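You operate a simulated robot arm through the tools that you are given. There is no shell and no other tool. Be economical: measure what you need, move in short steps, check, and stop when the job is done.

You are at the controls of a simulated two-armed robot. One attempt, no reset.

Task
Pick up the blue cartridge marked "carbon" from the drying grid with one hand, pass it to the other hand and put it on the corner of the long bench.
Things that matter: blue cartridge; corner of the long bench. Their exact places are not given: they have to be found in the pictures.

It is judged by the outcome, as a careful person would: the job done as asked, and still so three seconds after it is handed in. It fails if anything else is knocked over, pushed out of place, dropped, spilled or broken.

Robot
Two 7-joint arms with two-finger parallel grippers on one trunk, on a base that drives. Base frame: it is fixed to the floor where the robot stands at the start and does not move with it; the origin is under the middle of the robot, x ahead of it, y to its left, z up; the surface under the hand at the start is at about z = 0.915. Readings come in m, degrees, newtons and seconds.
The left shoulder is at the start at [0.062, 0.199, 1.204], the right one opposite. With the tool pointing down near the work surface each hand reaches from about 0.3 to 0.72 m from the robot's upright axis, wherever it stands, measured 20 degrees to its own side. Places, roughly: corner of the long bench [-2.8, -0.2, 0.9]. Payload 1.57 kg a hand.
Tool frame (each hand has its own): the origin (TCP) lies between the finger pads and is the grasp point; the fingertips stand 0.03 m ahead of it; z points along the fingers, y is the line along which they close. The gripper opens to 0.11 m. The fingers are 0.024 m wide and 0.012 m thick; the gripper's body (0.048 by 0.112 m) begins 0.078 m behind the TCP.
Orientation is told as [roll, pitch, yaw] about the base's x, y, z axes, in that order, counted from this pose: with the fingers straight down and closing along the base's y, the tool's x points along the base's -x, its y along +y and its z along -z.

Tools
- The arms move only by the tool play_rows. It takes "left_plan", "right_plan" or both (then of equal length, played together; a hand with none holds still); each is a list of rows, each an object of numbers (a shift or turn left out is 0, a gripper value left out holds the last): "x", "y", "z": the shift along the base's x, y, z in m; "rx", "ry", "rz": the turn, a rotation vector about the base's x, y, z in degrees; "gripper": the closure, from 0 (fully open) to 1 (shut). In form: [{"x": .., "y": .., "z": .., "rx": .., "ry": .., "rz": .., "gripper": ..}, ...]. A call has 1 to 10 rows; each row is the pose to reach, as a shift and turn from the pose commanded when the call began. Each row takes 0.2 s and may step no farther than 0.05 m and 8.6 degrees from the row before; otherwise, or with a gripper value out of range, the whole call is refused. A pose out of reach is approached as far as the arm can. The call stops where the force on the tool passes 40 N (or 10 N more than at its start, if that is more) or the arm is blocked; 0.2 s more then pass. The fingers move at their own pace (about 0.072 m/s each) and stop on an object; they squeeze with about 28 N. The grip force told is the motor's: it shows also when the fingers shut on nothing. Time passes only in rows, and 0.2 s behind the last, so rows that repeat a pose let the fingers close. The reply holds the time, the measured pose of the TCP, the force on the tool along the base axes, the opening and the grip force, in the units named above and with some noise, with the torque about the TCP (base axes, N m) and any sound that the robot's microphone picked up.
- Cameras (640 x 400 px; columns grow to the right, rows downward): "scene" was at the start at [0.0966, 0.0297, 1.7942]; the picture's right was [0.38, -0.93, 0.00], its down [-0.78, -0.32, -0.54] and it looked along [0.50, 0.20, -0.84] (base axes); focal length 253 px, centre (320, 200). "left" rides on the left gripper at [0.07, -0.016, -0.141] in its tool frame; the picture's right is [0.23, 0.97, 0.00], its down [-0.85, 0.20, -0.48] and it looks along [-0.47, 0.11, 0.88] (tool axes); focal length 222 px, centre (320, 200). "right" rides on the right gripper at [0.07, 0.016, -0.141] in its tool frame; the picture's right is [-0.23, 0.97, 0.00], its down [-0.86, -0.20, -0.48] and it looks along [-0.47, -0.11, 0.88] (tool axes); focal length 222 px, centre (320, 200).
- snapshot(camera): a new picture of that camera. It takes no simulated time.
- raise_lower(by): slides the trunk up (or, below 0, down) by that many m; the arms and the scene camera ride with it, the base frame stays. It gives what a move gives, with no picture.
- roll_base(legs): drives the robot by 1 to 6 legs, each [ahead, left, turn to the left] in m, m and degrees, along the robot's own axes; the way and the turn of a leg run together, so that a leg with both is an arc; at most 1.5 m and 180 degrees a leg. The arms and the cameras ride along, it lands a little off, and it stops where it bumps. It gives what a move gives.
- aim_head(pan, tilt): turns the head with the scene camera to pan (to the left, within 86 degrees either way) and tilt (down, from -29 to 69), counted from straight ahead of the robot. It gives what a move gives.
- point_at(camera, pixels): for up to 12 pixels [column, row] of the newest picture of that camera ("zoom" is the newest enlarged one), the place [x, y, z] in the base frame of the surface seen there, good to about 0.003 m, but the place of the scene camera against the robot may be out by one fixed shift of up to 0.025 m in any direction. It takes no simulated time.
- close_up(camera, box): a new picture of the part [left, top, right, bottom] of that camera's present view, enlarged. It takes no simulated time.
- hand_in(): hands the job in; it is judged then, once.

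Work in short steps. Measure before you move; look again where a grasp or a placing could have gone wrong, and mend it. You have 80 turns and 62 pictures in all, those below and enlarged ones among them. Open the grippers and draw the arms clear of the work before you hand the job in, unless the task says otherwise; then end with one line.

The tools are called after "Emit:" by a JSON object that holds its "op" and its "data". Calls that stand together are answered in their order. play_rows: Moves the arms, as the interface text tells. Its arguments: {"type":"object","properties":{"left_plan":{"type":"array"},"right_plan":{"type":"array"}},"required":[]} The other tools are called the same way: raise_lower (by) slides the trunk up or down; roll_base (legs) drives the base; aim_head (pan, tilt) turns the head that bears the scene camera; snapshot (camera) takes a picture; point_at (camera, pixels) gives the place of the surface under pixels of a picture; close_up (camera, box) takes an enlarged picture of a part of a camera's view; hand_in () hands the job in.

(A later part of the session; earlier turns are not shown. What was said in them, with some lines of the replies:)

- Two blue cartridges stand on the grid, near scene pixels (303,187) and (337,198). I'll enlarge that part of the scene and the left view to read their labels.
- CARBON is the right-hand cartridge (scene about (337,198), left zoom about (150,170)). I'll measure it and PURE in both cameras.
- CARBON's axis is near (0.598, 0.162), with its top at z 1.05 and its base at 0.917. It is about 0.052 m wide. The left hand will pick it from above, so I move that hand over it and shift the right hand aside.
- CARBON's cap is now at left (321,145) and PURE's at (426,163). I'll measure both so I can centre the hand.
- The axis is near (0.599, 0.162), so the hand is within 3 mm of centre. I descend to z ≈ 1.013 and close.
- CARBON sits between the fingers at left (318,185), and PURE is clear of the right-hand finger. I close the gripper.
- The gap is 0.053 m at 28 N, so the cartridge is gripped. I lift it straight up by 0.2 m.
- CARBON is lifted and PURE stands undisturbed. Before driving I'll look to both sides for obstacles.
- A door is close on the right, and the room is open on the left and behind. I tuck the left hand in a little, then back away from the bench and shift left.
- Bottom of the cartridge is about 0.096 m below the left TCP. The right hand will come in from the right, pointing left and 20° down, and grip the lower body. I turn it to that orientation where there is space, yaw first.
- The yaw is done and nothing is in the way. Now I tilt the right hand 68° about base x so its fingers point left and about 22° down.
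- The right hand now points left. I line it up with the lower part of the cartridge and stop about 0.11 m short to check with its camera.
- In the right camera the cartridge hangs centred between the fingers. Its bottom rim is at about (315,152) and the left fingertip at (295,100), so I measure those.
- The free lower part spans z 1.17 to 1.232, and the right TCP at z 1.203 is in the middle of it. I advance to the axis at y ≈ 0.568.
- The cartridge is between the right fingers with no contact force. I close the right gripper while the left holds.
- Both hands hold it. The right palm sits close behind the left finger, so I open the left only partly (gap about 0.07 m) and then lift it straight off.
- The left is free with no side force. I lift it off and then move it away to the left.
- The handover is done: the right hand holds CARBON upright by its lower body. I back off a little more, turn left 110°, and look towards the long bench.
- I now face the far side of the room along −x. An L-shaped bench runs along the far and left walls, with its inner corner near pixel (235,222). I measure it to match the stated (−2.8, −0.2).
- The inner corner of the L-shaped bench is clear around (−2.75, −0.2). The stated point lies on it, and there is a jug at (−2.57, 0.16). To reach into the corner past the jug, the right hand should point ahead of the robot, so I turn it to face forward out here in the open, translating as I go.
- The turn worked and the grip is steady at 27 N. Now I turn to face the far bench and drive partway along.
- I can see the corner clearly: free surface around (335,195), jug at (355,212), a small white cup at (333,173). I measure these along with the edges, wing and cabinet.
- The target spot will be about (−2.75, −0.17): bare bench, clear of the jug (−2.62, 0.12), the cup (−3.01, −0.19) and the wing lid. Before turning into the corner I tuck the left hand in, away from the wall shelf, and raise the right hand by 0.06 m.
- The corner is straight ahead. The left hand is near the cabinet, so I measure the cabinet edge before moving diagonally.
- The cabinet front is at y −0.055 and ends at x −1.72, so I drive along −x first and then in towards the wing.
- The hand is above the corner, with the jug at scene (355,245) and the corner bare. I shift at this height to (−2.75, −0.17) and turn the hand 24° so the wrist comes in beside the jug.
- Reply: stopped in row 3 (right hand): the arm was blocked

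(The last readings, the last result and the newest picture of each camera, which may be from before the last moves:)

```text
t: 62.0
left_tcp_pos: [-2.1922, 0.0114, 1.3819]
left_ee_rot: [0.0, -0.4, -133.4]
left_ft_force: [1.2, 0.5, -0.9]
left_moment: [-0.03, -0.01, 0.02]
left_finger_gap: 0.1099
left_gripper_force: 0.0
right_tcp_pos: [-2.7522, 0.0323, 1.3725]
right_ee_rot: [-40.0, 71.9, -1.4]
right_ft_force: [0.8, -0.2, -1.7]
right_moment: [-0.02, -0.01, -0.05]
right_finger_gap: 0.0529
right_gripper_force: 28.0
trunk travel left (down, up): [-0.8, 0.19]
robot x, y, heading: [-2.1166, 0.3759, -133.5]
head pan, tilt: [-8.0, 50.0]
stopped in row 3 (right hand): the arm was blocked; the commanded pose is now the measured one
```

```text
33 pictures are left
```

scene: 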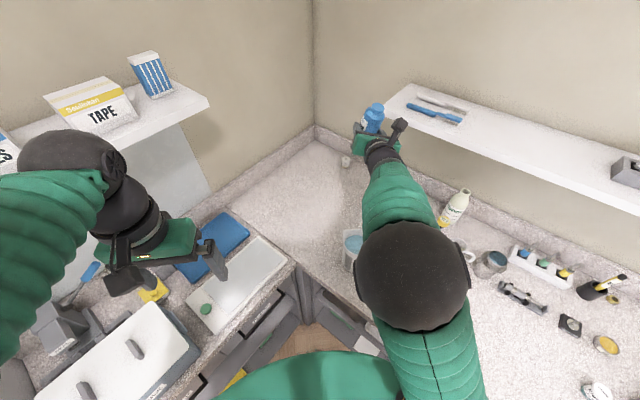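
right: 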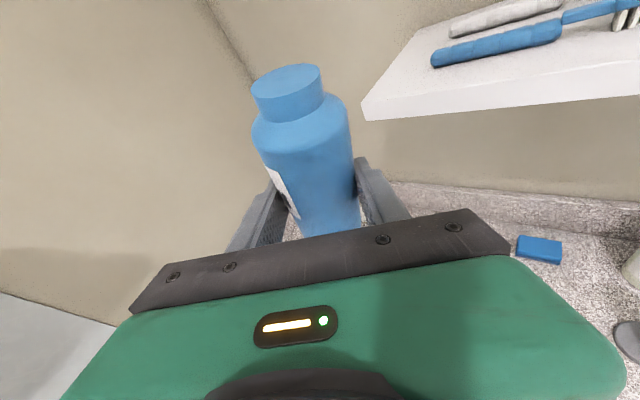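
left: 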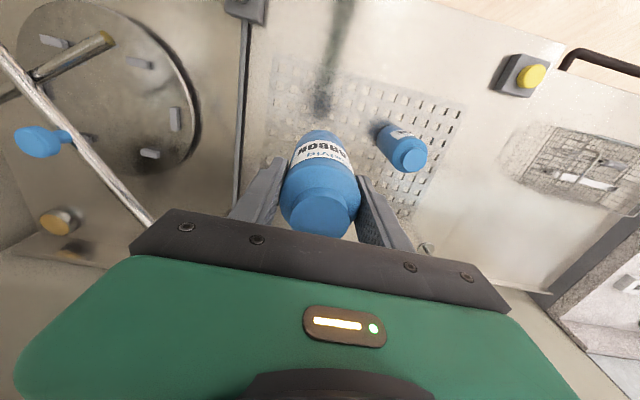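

The arm was blocked partway: it swung to another elbow posture, and the hand rose to z 1.37 and rolled about 14°. The cartridge is still gripped and nothing looks disturbed, though the shelf is near. I ease back from the shelf and level the cartridge with rx +14.

Emit:
{"op": "play_rows", "data": {"right_plan": [{"x": 0.01, "rx": 3.5}, {"x": 0.02, "rx": 7}, {"x": 0.03, "rx": 10.5}, {"x": 0.04, "rx": 14}, {"x": 0.04, "rx": 14}]}}

Emit:
{"op": "snapshot", "data": {"camera": "scene"}}

```text
t: 63.2
left_tcp_pos: [-2.1987, 0.0113, 1.3805]
left_ee_rot: [0.0, -0.3, -133.4]
left_ft_force: [0.5, -0.2, -0.8]
left_moment: [-0.01, 0.0, 0.04]
left_finger_gap: 0.1097
left_gripper_force: 0.1
right_tcp_pos: [-2.7244, 0.0417, 1.3734]
right_ee_rot: [-2.6, 67.5, 32.9]
right_ft_force: [-0.4, -0.4, -1.7]
right_moment: [-0.04, -0.04, 0.02]
right_finger_gap: 0.0528
right_gripper_force: 27.7
trunk travel left (down, up): [-0.8, 0.19]
robot x, y, heading: [-2.1212, 0.3707, -133.7]
head pan, tilt: [-8.0, 50.0]
```

```text
32 pictures are left
```

scene: 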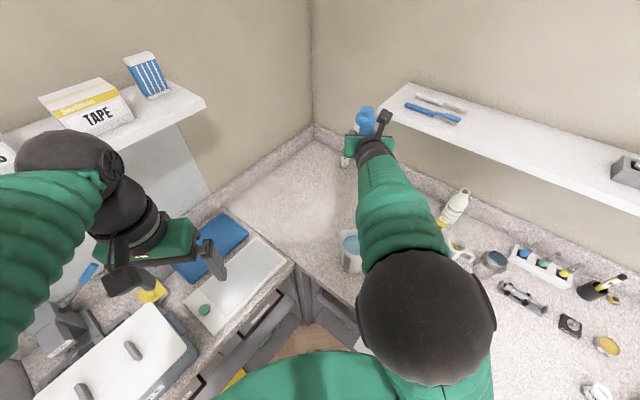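

It followed and the cartridge is level again: [−2.6, 67.5, 32.9]. I continue towards −y in small steps with a slight descent.

Emit:
{"op": "play_rows", "data": {"right_plan": [{"y": -0.025}, {"y": -0.05, "z": -0.01}, {"y": -0.075, "z": -0.02}, {"y": -0.1, "z": -0.03}, {"y": -0.1, "z": -0.03}]}}

```text
t: 63.9
left_tcp_pos: [-2.1942, 0.0119, 1.3794]
left_ee_rot: [0.0, -0.3, -133.5]
left_ft_force: [0.0, -1.0, 0.3]
left_moment: [0.01, -0.04, 0.03]
left_finger_gap: 0.11
left_gripper_force: 0.1
right_tcp_pos: [-2.7099, -0.0187, 1.4221]
right_ee_rot: [-27.0, 69.1, 12.0]
right_ft_force: [-0.2, 0.2, -2.8]
right_moment: [-0.01, 0.0, -0.01]
right_finger_gap: 0.0527
right_gripper_force: 27.7
trunk travel left (down, up): [-0.8, 0.19]
robot x, y, heading: [-2.1184, 0.3735, -133.4]
head pan, tilt: [-8.0, 50.0]
stopped in row 3 (right hand): the arm was blocked; the commanded pose is now the measured one
```

It was blocked again and drifted to z 1.42. The arm seems cramped because the wrist is too near the shoulder, and the elbow swings over the middle. I back the base off by 0.3 m so the arm can work more stretched, then level the cartridge again.

Emit:
{"op": "roll_base", "data": {"legs": [[-0.3, 0, 0]]}}

Emit:
{"op": "play_rows", "data": {"right_plan": [{"rx": 2.3, "ry": 0.8}, {"rx": 4.6, "ry": 1.5}, {"rx": 7, "ry": 2.3}, {"rx": 9.3, "ry": 3.1}, {"rx": 9.3, "ry": 3.1}]}}

Emit:
{"op": "snapshot", "data": {"camera": "scene"}}

```text
t: 66.0
left_tcp_pos: [-1.989, 0.228, 1.38]
left_ee_rot: [0.0, -0.2, -133.3]
left_ft_force: [-0.6, 0.6, -0.4]
left_moment: [-0.02, 0.05, 0.01]
left_finger_gap: 0.1098
left_gripper_force: 0.0
right_tcp_pos: [-2.5056, 0.1965, 1.4201]
right_ee_rot: [-26.5, 69.2, 12.7]
right_ft_force: [-0.2, -0.5, -1.5]
right_moment: [0.0, -0.02, 0.0]
right_finger_gap: 0.0525
right_gripper_force: 28.3
trunk travel left (down, up): [-0.8, 0.19]
robot x, y, heading: [-1.9095, 0.5974, -133.4]
head pan, tilt: [-8.0, 50.0]
```

```text
t: 67.2
left_tcp_pos: [-1.9853, 0.2307, 1.3806]
left_ee_rot: [-0.1, -0.3, -133.2]
left_ft_force: [0.0, 0.5, -0.6]
left_moment: [-0.01, 0.0, 0.0]
left_finger_gap: 0.11
left_gripper_force: 0.1
right_tcp_pos: [-2.5031, 0.1977, 1.4227]
right_ee_rot: [0.4, 68.2, 37.7]
right_ft_force: [-0.4, 0.4, -2.7]
right_moment: [0.01, -0.03, 0.01]
right_finger_gap: 0.0529
right_gripper_force: 28.1
trunk travel left (down, up): [-0.8, 0.19]
robot x, y, heading: [-1.9104, 0.5913, -133.3]
head pan, tilt: [-8.0, 50.0]
```

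```text
31 pictures are left
```

scene: 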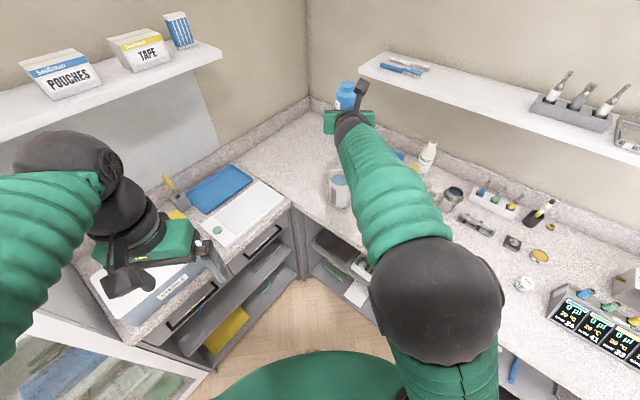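

The cartridge is level and the arm tracks well here. I stretch it forward and slightly left before re-approaching, stepping gently.

Emit:
{"op": "play_rows", "data": {"right_plan": [{"x": -0.012, "y": -0.025}, {"x": -0.024, "y": -0.05}, {"x": -0.035, "y": -0.075}, {"x": -0.047, "y": -0.1}, {"x": -0.047, "y": -0.1}]}}

```text
t: 68.4
left_tcp_pos: [-1.9858, 0.2305, 1.3817]
left_ee_rot: [0.0, -0.4, -133.3]
left_ft_force: [1.2, -0.6, -0.2]
left_moment: [-0.03, -0.01, 0.01]
left_finger_gap: 0.1102
left_gripper_force: 0.0
right_tcp_pos: [-2.5508, 0.1, 1.4236]
right_ee_rot: [0.4, 68.1, 37.6]
right_ft_force: [-0.1, -0.1, -2.2]
right_moment: [0.0, 0.02, -0.05]
right_finger_gap: 0.0526
right_gripper_force: 28.0
trunk travel left (down, up): [-0.8, 0.19]
robot x, y, heading: [-1.9129, 0.5942, -133.4]
head pan, tilt: [-8.0, 50.0]
```

It tracks exactly. I continue with a further −y stretch and start lowering.

Emit:
{"op": "play_rows", "data": {"right_plan": [{"y": -0.025}, {"y": -0.05}, {"y": -0.075, "z": -0.02}, {"y": -0.1, "z": -0.04}, {"y": -0.1, "z": -0.07}, {"y": -0.1, "z": -0.1}, {"y": -0.1, "z": -0.13}, {"y": -0.1, "z": -0.16}, {"y": -0.1, "z": -0.16}]}}

Emit:
{"op": "snapshot", "data": {"camera": "scene"}}

```text
t: 70.4
left_tcp_pos: [-1.9849, 0.2312, 1.381]
left_ee_rot: [-0.1, -0.5, -133.2]
left_ft_force: [1.1, 0.3, -0.2]
left_moment: [0.0, -0.04, -0.04]
left_finger_gap: 0.1099
left_gripper_force: 0.0
right_tcp_pos: [-2.5505, -0.0015, 1.2617]
right_ee_rot: [0.2, 68.2, 37.7]
right_ft_force: [-0.4, -0.4, -1.8]
right_moment: [-0.01, -0.06, -0.03]
right_finger_gap: 0.0524
right_gripper_force: 28.1
right hand out of reach, approached as far as the arm can: row 4, 5
trunk travel left (down, up): [-0.8, 0.19]
robot x, y, heading: [-1.9143, 0.5933, -133.2]
head pan, tilt: [-8.0, 50.0]
```

```text
30 pictures are left
```

scene: 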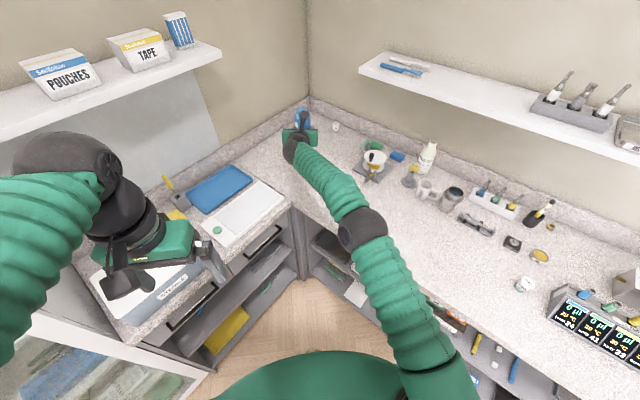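

The arm is now stretched with the hand at z 1.26, level and pointing diagonally into the corner. I drive 0.28 m ahead with the arm in this posture, which puts the cartridge over about (−2.73, −0.21).

Emit:
{"op": "roll_base", "data": {"legs": [[0.28, 0.015, 0]]}}

Emit:
{"op": "snapshot", "data": {"camera": "scene"}}

Emit:
{"op": "snapshot", "data": {"camera": "right"}}

```text
t: 72.3
left_tcp_pos: [-2.1594, 0.0216, 1.3805]
left_ee_rot: [0.0, -0.4, -133.1]
left_ft_force: [0.6, 0.9, -0.2]
left_moment: [0.0, -0.03, 0.0]
left_finger_gap: 0.1102
left_gripper_force: 0.0
right_tcp_pos: [-2.725, -0.2124, 1.2642]
right_ee_rot: [0.1, 68.4, 37.5]
right_ft_force: [-0.2, -0.4, -1.5]
right_moment: [0.0, -0.02, 0.01]
right_finger_gap: 0.0525
right_gripper_force: 27.9
trunk travel left (down, up): [-0.8, 0.19]
robot x, y, heading: [-2.0922, 0.3817, -133.1]
head pan, tilt: [-8.0, 50.0]
```

```text
29 pictures are left
```

scene: 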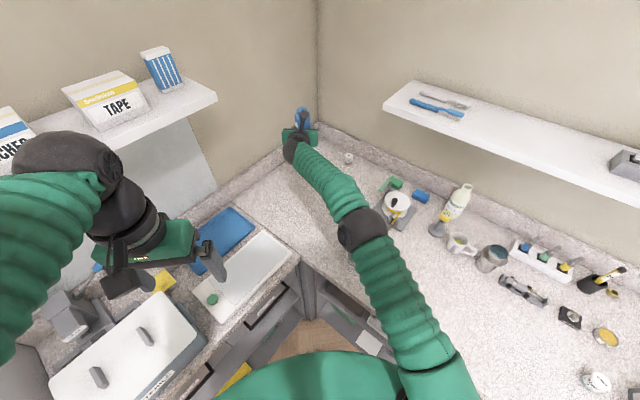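

```text
28 pictures are left
```

right: 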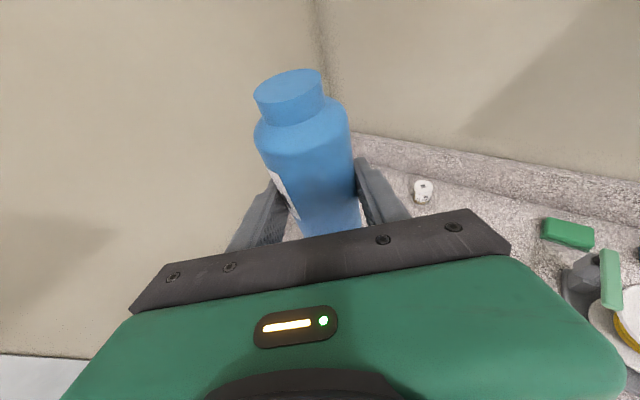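

The jug is hidden behind the forearm and elbow in this view, so I measure the arm's height along there before lowering.

Emit:
{"op": "point_at", "data": {"camera": "scene", "pixels": [[362, 228], [335, 190], [320, 170], [300, 150], [375, 250], [395, 300], [347, 240], [340, 225], [352, 255]]}}

Emit:
{"op": "close_up", "data": {"camera": "scene", "box": [270, 130, 430, 330]}}

```text
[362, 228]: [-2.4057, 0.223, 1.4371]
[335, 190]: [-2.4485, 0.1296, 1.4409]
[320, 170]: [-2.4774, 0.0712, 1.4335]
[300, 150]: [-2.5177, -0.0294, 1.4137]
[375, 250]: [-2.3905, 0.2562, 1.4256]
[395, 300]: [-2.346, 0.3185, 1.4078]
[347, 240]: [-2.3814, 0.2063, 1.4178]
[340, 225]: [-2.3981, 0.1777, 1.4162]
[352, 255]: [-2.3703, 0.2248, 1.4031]
```

```text
2.00 times, centred on (350, 230) of scene
```

zoom: 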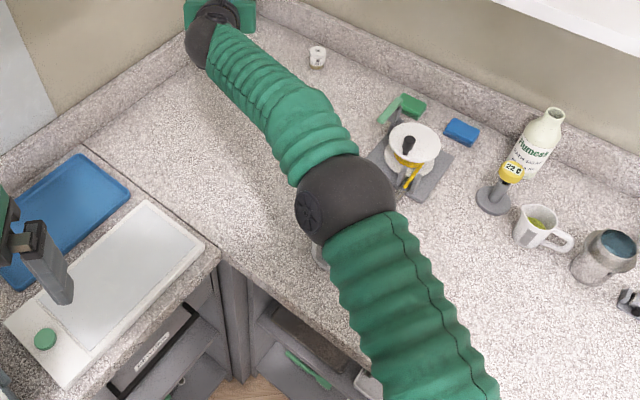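

The arm is well clear: elbow near (−2.40, 0.2) at z 1.4, jug at (−2.62, 0.12). I lower to TCP z ≈ 1.0 and check.

Emit:
{"op": "play_rows", "data": {"right_plan": [{"z": -0.03}, {"z": -0.06}, {"z": -0.09}, {"z": -0.12}, {"z": -0.15}, {"z": -0.15}]}}

Emit:
{"op": "snapshot", "data": {"camera": "scene"}}

```text
t: 73.7
left_tcp_pos: [-2.1612, 0.02, 1.3803]
left_ee_rot: [0.0, -0.3, -133.1]
left_ft_force: [-0.2, -1.2, 0.6]
left_moment: [0.05, -0.02, 0.01]
left_finger_gap: 0.1102
left_gripper_force: 0.2
right_tcp_pos: [-2.7276, -0.2157, 1.1122]
right_ee_rot: [0.2, 68.3, 37.6]
right_ft_force: [0.4, 0.0, -1.7]
right_moment: [-0.02, -0.01, 0.02]
right_finger_gap: 0.0523
right_gripper_force: 27.6
trunk travel left (down, up): [-0.8, 0.19]
robot x, y, heading: [-2.0929, 0.3795, -133.1]
head pan, tilt: [-8.0, 50.0]
```

```text
26 pictures are left
```

scene: 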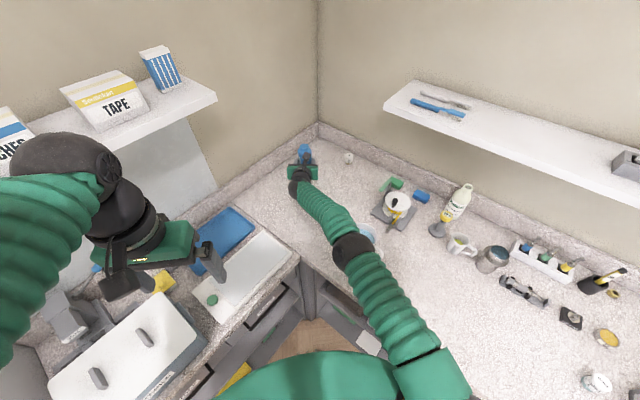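

The descent is going smoothly, and the jug rim shows clear beside the elbow at (368,235). I go on down to z ≈ 0.985.

Emit:
{"op": "play_rows", "data": {"right_plan": [{"z": -0.03}, {"z": -0.06}, {"z": -0.09}, {"z": -0.11}, {"z": -0.127}, {"z": -0.127}]}}

Emit:
{"op": "snapshot", "data": {"camera": "scene"}}

Emit:
{"op": "snapshot", "data": {"camera": "right"}}

```text
t: 75.1
left_tcp_pos: [-2.1614, 0.0176, 1.3806]
left_ee_rot: [0.0, -0.4, -133.0]
left_ft_force: [-0.5, 0.1, 0.3]
left_moment: [0.02, -0.02, -0.02]
left_finger_gap: 0.1099
left_gripper_force: 0.2
right_tcp_pos: [-2.7287, -0.1851, 1.0038]
right_ee_rot: [0.3, 68.3, 37.8]
right_ft_force: [-0.9, 0.2, -2.3]
right_moment: [-0.03, -0.02, 0.0]
right_finger_gap: 0.0523
right_gripper_force: 28.1
right hand out of reach, approached as far as the arm can: row 1, 2, 3, 4, 5, 6
trunk travel left (down, up): [-0.8, 0.19]
robot x, y, heading: [-2.0923, 0.3773, -133.1]
head pan, tilt: [-8.0, 50.0]
```

```text
25 pictures are left
```

scene: 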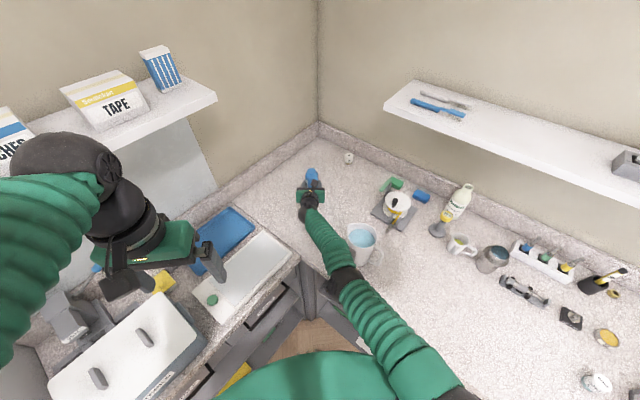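

```text
24 pictures are left
```

right: 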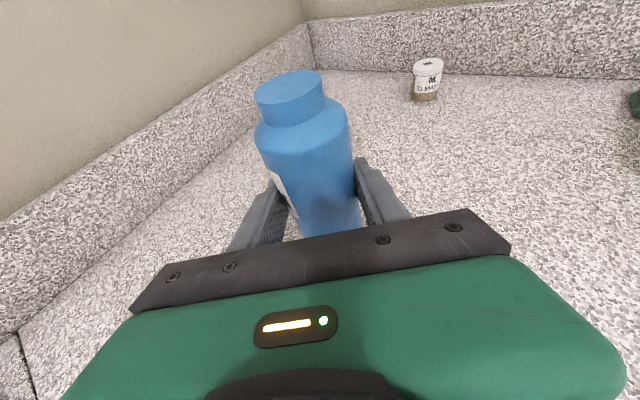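

The reach limit is met at z 1.004, and the straight forearm now passes near the jug at (362,240). I measure the gap before going any lower.

Emit:
{"op": "point_at", "data": {"camera": "scene", "pixels": [[330, 240], [345, 250], [342, 282], [315, 212], [347, 235], [362, 228], [352, 250], [376, 240], [322, 245], [365, 262]]}}

Emit:
{"op": "close_up", "data": {"camera": "scene", "box": [280, 150, 440, 330]}}

```text
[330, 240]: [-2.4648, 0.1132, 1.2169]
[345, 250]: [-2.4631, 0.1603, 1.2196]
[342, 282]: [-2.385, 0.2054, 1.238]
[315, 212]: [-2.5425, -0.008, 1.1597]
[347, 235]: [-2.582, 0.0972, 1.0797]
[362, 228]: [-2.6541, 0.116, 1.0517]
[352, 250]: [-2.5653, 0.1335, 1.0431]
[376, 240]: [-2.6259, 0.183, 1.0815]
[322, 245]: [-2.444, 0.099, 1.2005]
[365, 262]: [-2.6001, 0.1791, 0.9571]
```

```text
2.22 times, centred on (360, 240) of scene
```

zoom: 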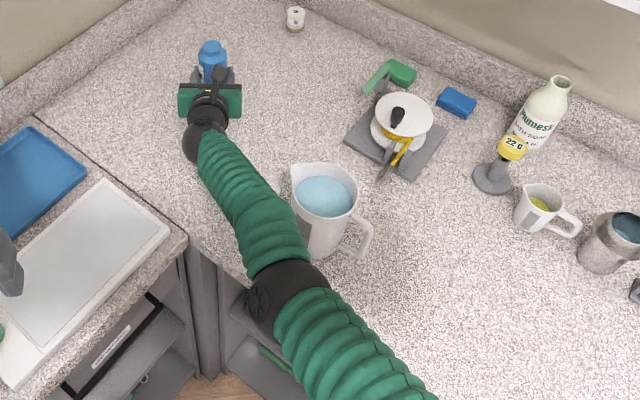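

The forearm runs about 0.05 m to the side of the jug, and lowering the trunk keeps that sideways gap. I lower the trunk by 0.03 m.

Emit:
{"op": "raise_lower", "data": {"by": -0.03}}

Emit:
{"op": "play_rows", "data": {"right_plan": [{"z": 0.01}, {"z": 0.01}]}}

```text
t: 75.8
left_tcp_pos: [-2.1608, 0.0202, 1.3507]
left_ee_rot: [-0.1, -0.4, -133.1]
left_ft_force: [0.0, 1.2, 0.1]
left_moment: [0.01, 0.0, 0.03]
left_finger_gap: 0.11
left_gripper_force: 0.0
right_tcp_pos: [-2.728, -0.184, 0.973]
right_ee_rot: [0.3, 68.3, 37.7]
right_ft_force: [0.8, 0.5, -2.8]
right_moment: [-0.02, -0.01, 0.03]
right_finger_gap: 0.0522
right_gripper_force: 28.2
trunk travel left (down, up): [-0.77, 0.22]
robot x, y, heading: [-2.0897, 0.3848, -133.1]
head pan, tilt: [-8.0, 50.0]
```

```text
t: 76.5
left_tcp_pos: [-2.161, 0.0177, 1.3504]
left_ee_rot: [0.0, -0.5, -133.2]
left_ft_force: [0.2, 0.8, 1.0]
left_moment: [-0.02, 0.0, 0.01]
left_finger_gap: 0.1099
left_gripper_force: 0.1
right_tcp_pos: [-2.7199, -0.1991, 0.9847]
right_ee_rot: [-1.0, 68.2, 37.6]
right_ft_force: [-0.1, 0.1, -3.3]
right_moment: [0.02, -0.04, -0.01]
right_finger_gap: 0.0523
right_gripper_force: 28.1
right hand out of reach, approached as far as the arm can: row 1, 2
trunk travel left (down, up): [-0.77, 0.22]
robot x, y, heading: [-2.0881, 0.3829, -133.0]
head pan, tilt: [-8.0, 50.0]
```

The commanded pose is still slightly beyond reach, so I draw it back a little (x +0.01, y +0.04). That leaves the arm in control before the touchdown.

Emit:
{"op": "play_rows", "data": {"right_plan": [{"x": 0.005, "y": 0.02}, {"x": 0.01, "y": 0.04}, {"x": 0.01, "y": 0.04}]}}

Emit:
{"op": "snapshot", "data": {"camera": "right"}}

```text
t: 77.2
left_tcp_pos: [-2.1621, 0.0176, 1.3497]
left_ee_rot: [0.0, -0.5, -133.2]
left_ft_force: [0.0, -0.8, 0.4]
left_moment: [-0.02, 0.04, -0.02]
left_finger_gap: 0.1099
left_gripper_force: 0.1
right_tcp_pos: [-2.7192, -0.1432, 0.9857]
right_ee_rot: [0.0, 68.2, 37.6]
right_ft_force: [-0.6, -0.4, -2.2]
right_moment: [-0.02, -0.01, 0.02]
right_finger_gap: 0.0525
right_gripper_force: 27.8
trunk travel left (down, up): [-0.77, 0.22]
robot x, y, heading: [-2.0851, 0.3842, -133.1]
head pan, tilt: [-8.0, 50.0]
```

```text
22 pictures are left
```

right: 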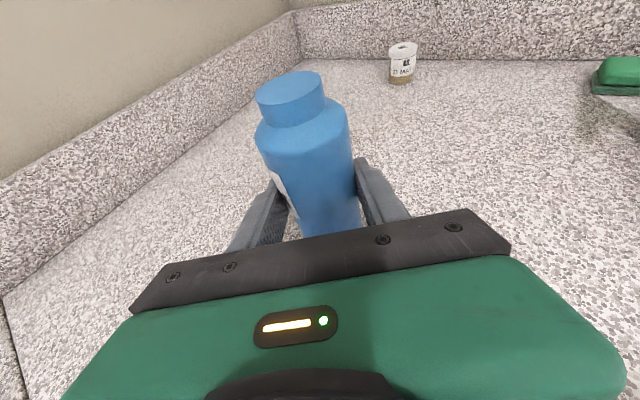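

It tracks exactly now. A small base nudge (0.05 ahead, 0.02 left) brings the cartridge closer to the stated corner spot without closing on the jug.

Emit:
{"op": "roll_base", "data": {"legs": [[0.05, 0.02, 0]]}}

Emit:
{"op": "snapshot", "data": {"camera": "scene"}}

```text
t: 78.2
left_tcp_pos: [-2.1792, -0.0159, 1.3557]
left_ee_rot: [0.4, -1.0, -133.2]
left_ft_force: [0.1, 0.7, 0.3]
left_moment: [0.01, 0.02, -0.04]
left_finger_gap: 0.1101
left_gripper_force: 0.0
right_tcp_pos: [-2.7371, -0.1825, 0.9911]
right_ee_rot: [-0.9, 68.6, 36.6]
right_ft_force: [-1.1, 0.5, -1.1]
right_moment: [0.01, -0.05, 0.04]
right_finger_gap: 0.0525
right_gripper_force: 28.2
trunk travel left (down, up): [-0.77, 0.22]
robot x, y, heading: [-2.1085, 0.332, -133.0]
head pan, tilt: [-8.0, 50.0]
```

```text
21 pictures are left
```

scene: 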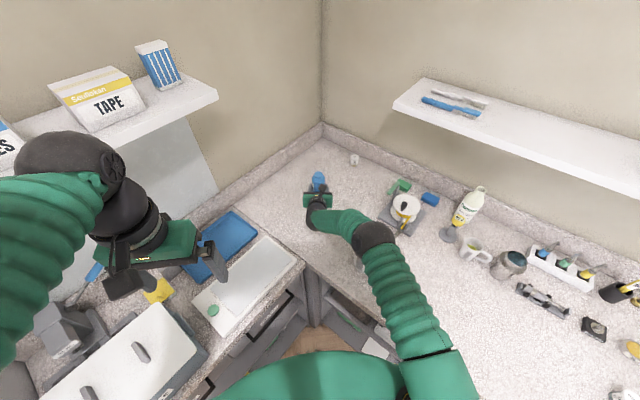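

The elbow is now bent and raised near (375,238), in front of the jug in this view. I check its height there before the last few centimetres.

Emit:
{"op": "point_at", "data": {"camera": "scene", "pixels": [[375, 238], [345, 222], [325, 215], [355, 255], [362, 262], [390, 275], [352, 238], [322, 170], [318, 182]]}}

Emit:
{"op": "close_up", "data": {"camera": "scene", "box": [280, 150, 440, 330]}}

```text
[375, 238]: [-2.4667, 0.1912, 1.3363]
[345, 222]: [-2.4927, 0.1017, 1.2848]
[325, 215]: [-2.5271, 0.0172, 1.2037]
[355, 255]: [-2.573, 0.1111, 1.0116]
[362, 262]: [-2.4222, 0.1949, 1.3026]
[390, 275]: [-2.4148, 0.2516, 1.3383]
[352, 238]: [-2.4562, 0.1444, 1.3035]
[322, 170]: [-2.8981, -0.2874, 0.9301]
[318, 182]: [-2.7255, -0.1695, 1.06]
```

```text
2.22 times, centred on (360, 240) of scene
```

zoom: 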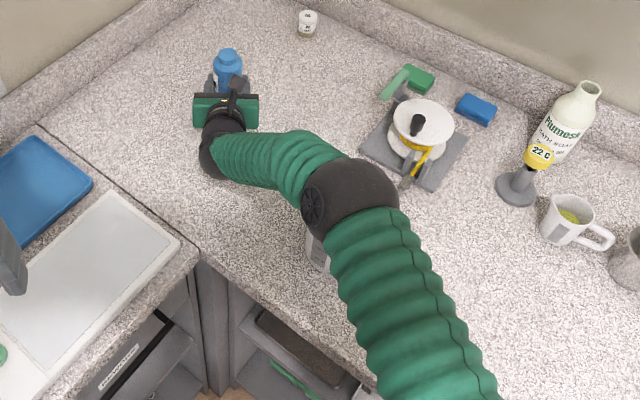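

The elbow's underside is well above the jug and the forearm is clear. I lower by 0.028 m and read the forces.

Emit:
{"op": "play_rows", "data": {"right_plan": [{"z": -0.007}, {"z": -0.014}, {"z": -0.021}, {"z": -0.028}, {"z": -0.028}]}}

Emit:
{"op": "close_up", "data": {"camera": "scene", "box": [285, 150, 365, 200]}}

```text
t: 79.4
left_tcp_pos: [-2.1782, -0.0248, 1.3538]
left_ee_rot: [0.1, -0.7, -133.2]
left_ft_force: [0.7, 0.3, -0.2]
left_moment: [0.01, 0.02, -0.01]
left_finger_gap: 0.11
left_gripper_force: 0.1
right_tcp_pos: [-2.7387, -0.1868, 0.964]
right_ee_rot: [-0.2, 68.8, 37.2]
right_ft_force: [-2.8, -2.4, 26.3]
right_moment: [-0.34, 0.16, 0.25]
right_finger_gap: 0.0523
right_gripper_force: 28.0
trunk travel left (down, up): [-0.77, 0.22]
robot x, y, heading: [-2.1109, 0.335, -133.2]
head pan, tilt: [-8.0, 50.0]
```

```text
8.00 times, centred on (325, 175) of scene
```

zoom: 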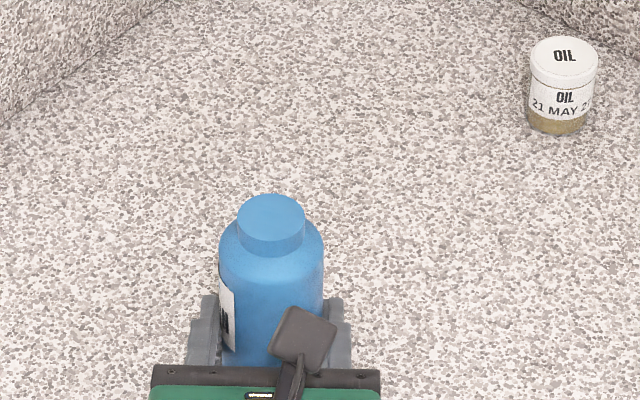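

It has touched down: 26 N upward at TCP z 0.964, so the base is on the bench at about 0.931. I ease up 3 mm to relieve the push and check the force.

Emit:
{"op": "play_rows", "data": {"right_plan": [{"z": 0.0015}, {"z": 0.003}, {"z": 0.003}]}}

```text
t: 80.2
left_tcp_pos: [-2.1808, -0.024, 1.3536]
left_ee_rot: [0.1, -0.6, -133.2]
left_ft_force: [-1.4, -0.2, -0.7]
left_moment: [0.04, 0.05, -0.04]
left_finger_gap: 0.11
left_gripper_force: 0.1
right_tcp_pos: [-2.7391, -0.1866, 0.965]
right_ee_rot: [-0.2, 68.5, 37.0]
right_ft_force: [-3.9, 0.4, 20.9]
right_moment: [-0.25, 0.39, 0.0]
right_finger_gap: 0.052
right_gripper_force: 28.0
trunk travel left (down, up): [-0.77, 0.22]
robot x, y, heading: [-2.1112, 0.3321, -132.9]
head pan, tilt: [-8.0, 50.0]
```

It is still pressing with 21 N, so I ease up another 6 mm in small rows.

Emit:
{"op": "play_rows", "data": {"right_plan": [{"z": 0.002}, {"z": 0.004}, {"z": 0.006}, {"z": 0.006}]}}

```text
t: 81.2
left_tcp_pos: [-2.1819, -0.0261, 1.3522]
left_ee_rot: [0.2, -0.6, -133.2]
left_ft_force: [0.0, -0.5, 0.6]
left_moment: [-0.01, 0.05, -0.02]
left_finger_gap: 0.1102
left_gripper_force: 0.0
right_tcp_pos: [-2.7387, -0.1881, 0.964]
right_ee_rot: [-0.4, 68.1, 37.3]
right_ft_force: [0.7, 0.5, -1.6]
right_moment: [0.1, -0.04, 0.0]
right_finger_gap: 0.0517
right_gripper_force: 28.1
trunk travel left (down, up): [-0.77, 0.22]
robot x, y, heading: [-2.1126, 0.3295, -132.9]
head pan, tilt: [-8.0, 50.0]
```

The force is back to just the weight, so it is at or a hair above the bench. I lower 2 mm for light contact and then open slowly.

Emit:
{"op": "play_rows", "data": {"right_plan": [{"z": -0.001}, {"z": -0.002}, {"z": -0.002}]}}

Emit:
{"op": "close_up", "data": {"camera": "right", "box": [200, 40, 440, 260]}}

```text
t: 82.0
left_tcp_pos: [-2.1828, -0.027, 1.3527]
left_ee_rot: [0.1, -0.5, -133.2]
left_ft_force: [0.0, -0.4, -0.1]
left_moment: [0.01, 0.01, 0.0]
left_finger_gap: 0.1103
left_gripper_force: 0.1
right_tcp_pos: [-2.7389, -0.1894, 0.963]
right_ee_rot: [-0.3, 68.2, 37.2]
right_ft_force: [-0.4, -0.2, -0.8]
right_moment: [-0.01, -0.05, -0.01]
right_finger_gap: 0.0517
right_gripper_force: 28.3
trunk travel left (down, up): [-0.77, 0.22]
robot x, y, heading: [-2.1116, 0.332, -133.1]
head pan, tilt: [-8.0, 50.0]
```

```text
1.82 times, centred on (320, 150) of right
```

zoom: 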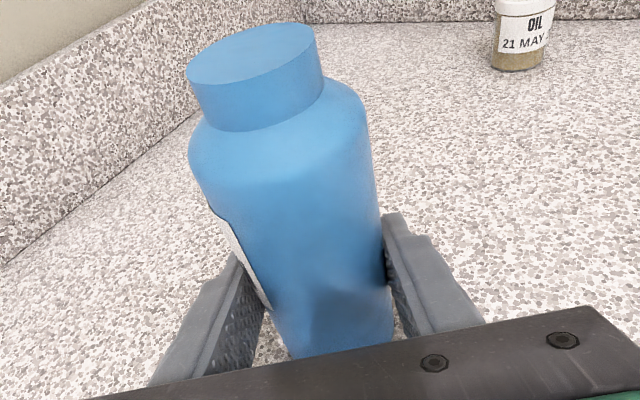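

The contact is very light and the cartridge is upright, so I open the right gripper.

Emit:
{"op": "play_rows", "data": {"right_plan": [{"z": -0.001, "gripper": 0.4}, {"z": -0.001, "gripper": 0.2}, {"z": -0.001, "gripper": 0}, {"z": -0.001, "gripper": 0}, {"z": -0.001, "gripper": 0}]}}

Emit:
{"op": "snapshot", "data": {"camera": "right"}}

```text
t: 83.2
left_tcp_pos: [-2.1828, -0.026, 1.3529]
left_ee_rot: [0.1, -0.5, -133.2]
left_ft_force: [-0.2, 0.5, 0.2]
left_moment: [0.01, -0.01, -0.03]
left_finger_gap: 0.1103
left_gripper_force: 0.1
right_tcp_pos: [-2.7394, -0.188, 0.9622]
right_ee_rot: [-0.2, 68.2, 37.1]
right_ft_force: [0.1, -0.3, 0.6]
right_moment: [0.02, -0.03, -0.02]
right_finger_gap: 0.1098
right_gripper_force: 0.2
trunk travel left (down, up): [-0.77, 0.22]
robot x, y, heading: [-2.1091, 0.3323, -133.0]
head pan, tilt: [-8.0, 50.0]
```

```text
17 pictures are left
```

right: 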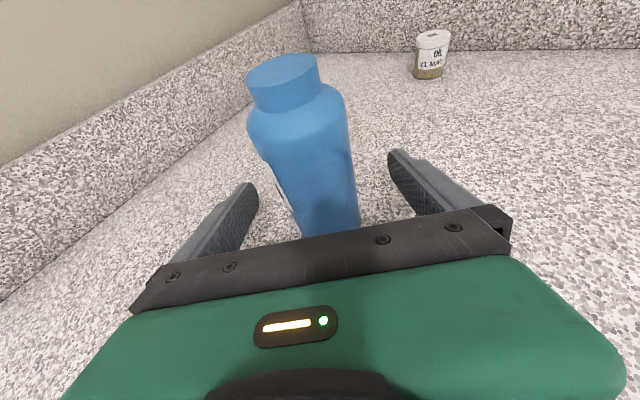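

CARBON stands free and upright between the open fingers. I back straight out along the hand's pointing line with the base (0.13 m), which moves away from the jug, and then raise the trunk.

Emit:
{"op": "roll_base", "data": {"legs": [[-0.128, 0.022, 0]]}}

Emit:
{"op": "snapshot", "data": {"camera": "right"}}

Emit:
{"op": "snapshot", "data": {"camera": "scene"}}

```text
t: 84.5
left_tcp_pos: [-2.0849, 0.0533, 1.3528]
left_ee_rot: [0.4, -0.3, -133.2]
left_ft_force: [0.3, -0.6, 0.0]
left_moment: [-0.02, -0.02, 0.01]
left_finger_gap: 0.1099
left_gripper_force: 0.0
right_tcp_pos: [-2.6398, -0.1098, 0.9613]
right_ee_rot: [-0.8, 68.1, 36.7]
right_ft_force: [0.3, -0.2, 0.8]
right_moment: [0.0, 0.0, 0.03]
right_finger_gap: 0.1101
right_gripper_force: 0.1
trunk travel left (down, up): [-0.77, 0.22]
robot x, y, heading: [-2.0041, 0.4117, -132.9]
head pan, tilt: [-8.0, 50.0]
```

```text
16 pictures are left
```

right: 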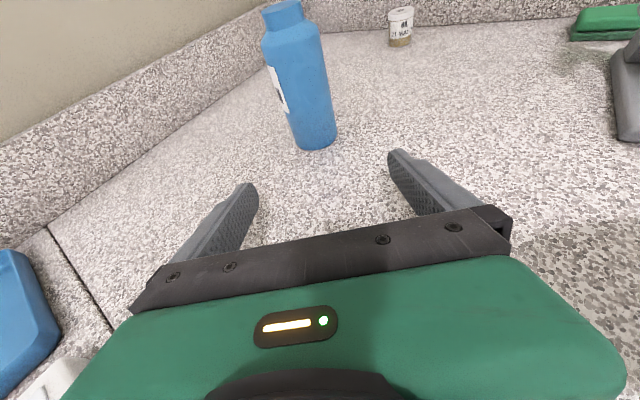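

```text
15 pictures are left
```

scene: 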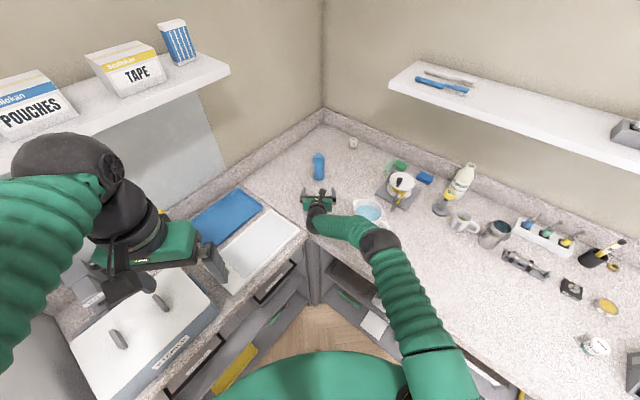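

CARBON stands upright and alone in the corner, and the hand is out. I raise the trunk, then back the robot away.

Emit:
{"op": "raise_lower", "data": {"by": 0.2}}

Emit:
{"op": "roll_base", "data": {"legs": [[-0.35, 0, 0]]}}

Emit:
{"op": "snapshot", "data": {"camera": "scene"}}

```text
t: 86.6
left_tcp_pos: [-2.0774, 0.0535, 1.5521]
left_ee_rot: [0.1, -0.5, -133.2]
left_ft_force: [0.2, 0.0, -0.4]
left_moment: [-0.02, 0.0, 0.0]
left_finger_gap: 0.1102
left_gripper_force: 0.1
right_tcp_pos: [-2.6338, -0.1088, 1.1651]
right_ee_rot: [-0.2, 68.4, 37.2]
right_ft_force: [0.3, 0.2, -0.4]
right_moment: [-0.04, -0.03, -0.03]
right_finger_gap: 0.1099
right_gripper_force: 0.0
trunk travel left (down, up): [-0.97, 0.02]
robot x, y, heading: [-1.9994, 0.4113, -133.2]
head pan, tilt: [-8.0, 50.0]
```

```text
t: 88.9
left_tcp_pos: [-1.8442, 0.304, 1.5514]
left_ee_rot: [0.1, -0.5, -132.9]
left_ft_force: [0.3, 0.1, -1.0]
left_moment: [0.04, 0.0, -0.01]
left_finger_gap: 0.1101
left_gripper_force: 0.0
right_tcp_pos: [-2.4, 0.1375, 1.1631]
right_ee_rot: [-0.2, 68.2, 37.5]
right_ft_force: [0.2, 0.1, 0.9]
right_moment: [-0.01, -0.02, 0.0]
right_finger_gap: 0.1101
right_gripper_force: 0.1
trunk travel left (down, up): [-0.97, 0.02]
robot x, y, heading: [-1.7732, 0.669, -132.8]
head pan, tilt: [-8.0, 50.0]
```

```text
14 pictures are left
```

scene: 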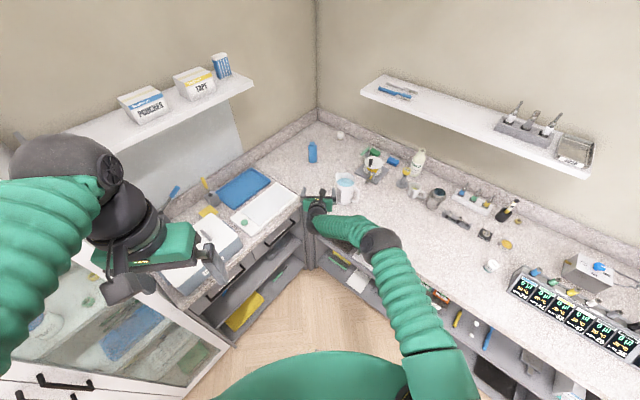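

CARBON stands upright in the bench corner at pixel (312,152). The jug and everything else are where they were, and both grippers are open and clear, so I hand in.

Emit:
{"op": "hand_in", "data": {}}

```text
The job is handed in.
```

The left hand picked the blue "carbon" cartridge off the drying grid and passed it to the right hand, which set it upright in the corner of the long bench at about (−2.74, −0.19); nothing else looked disturbed in the last pictures.
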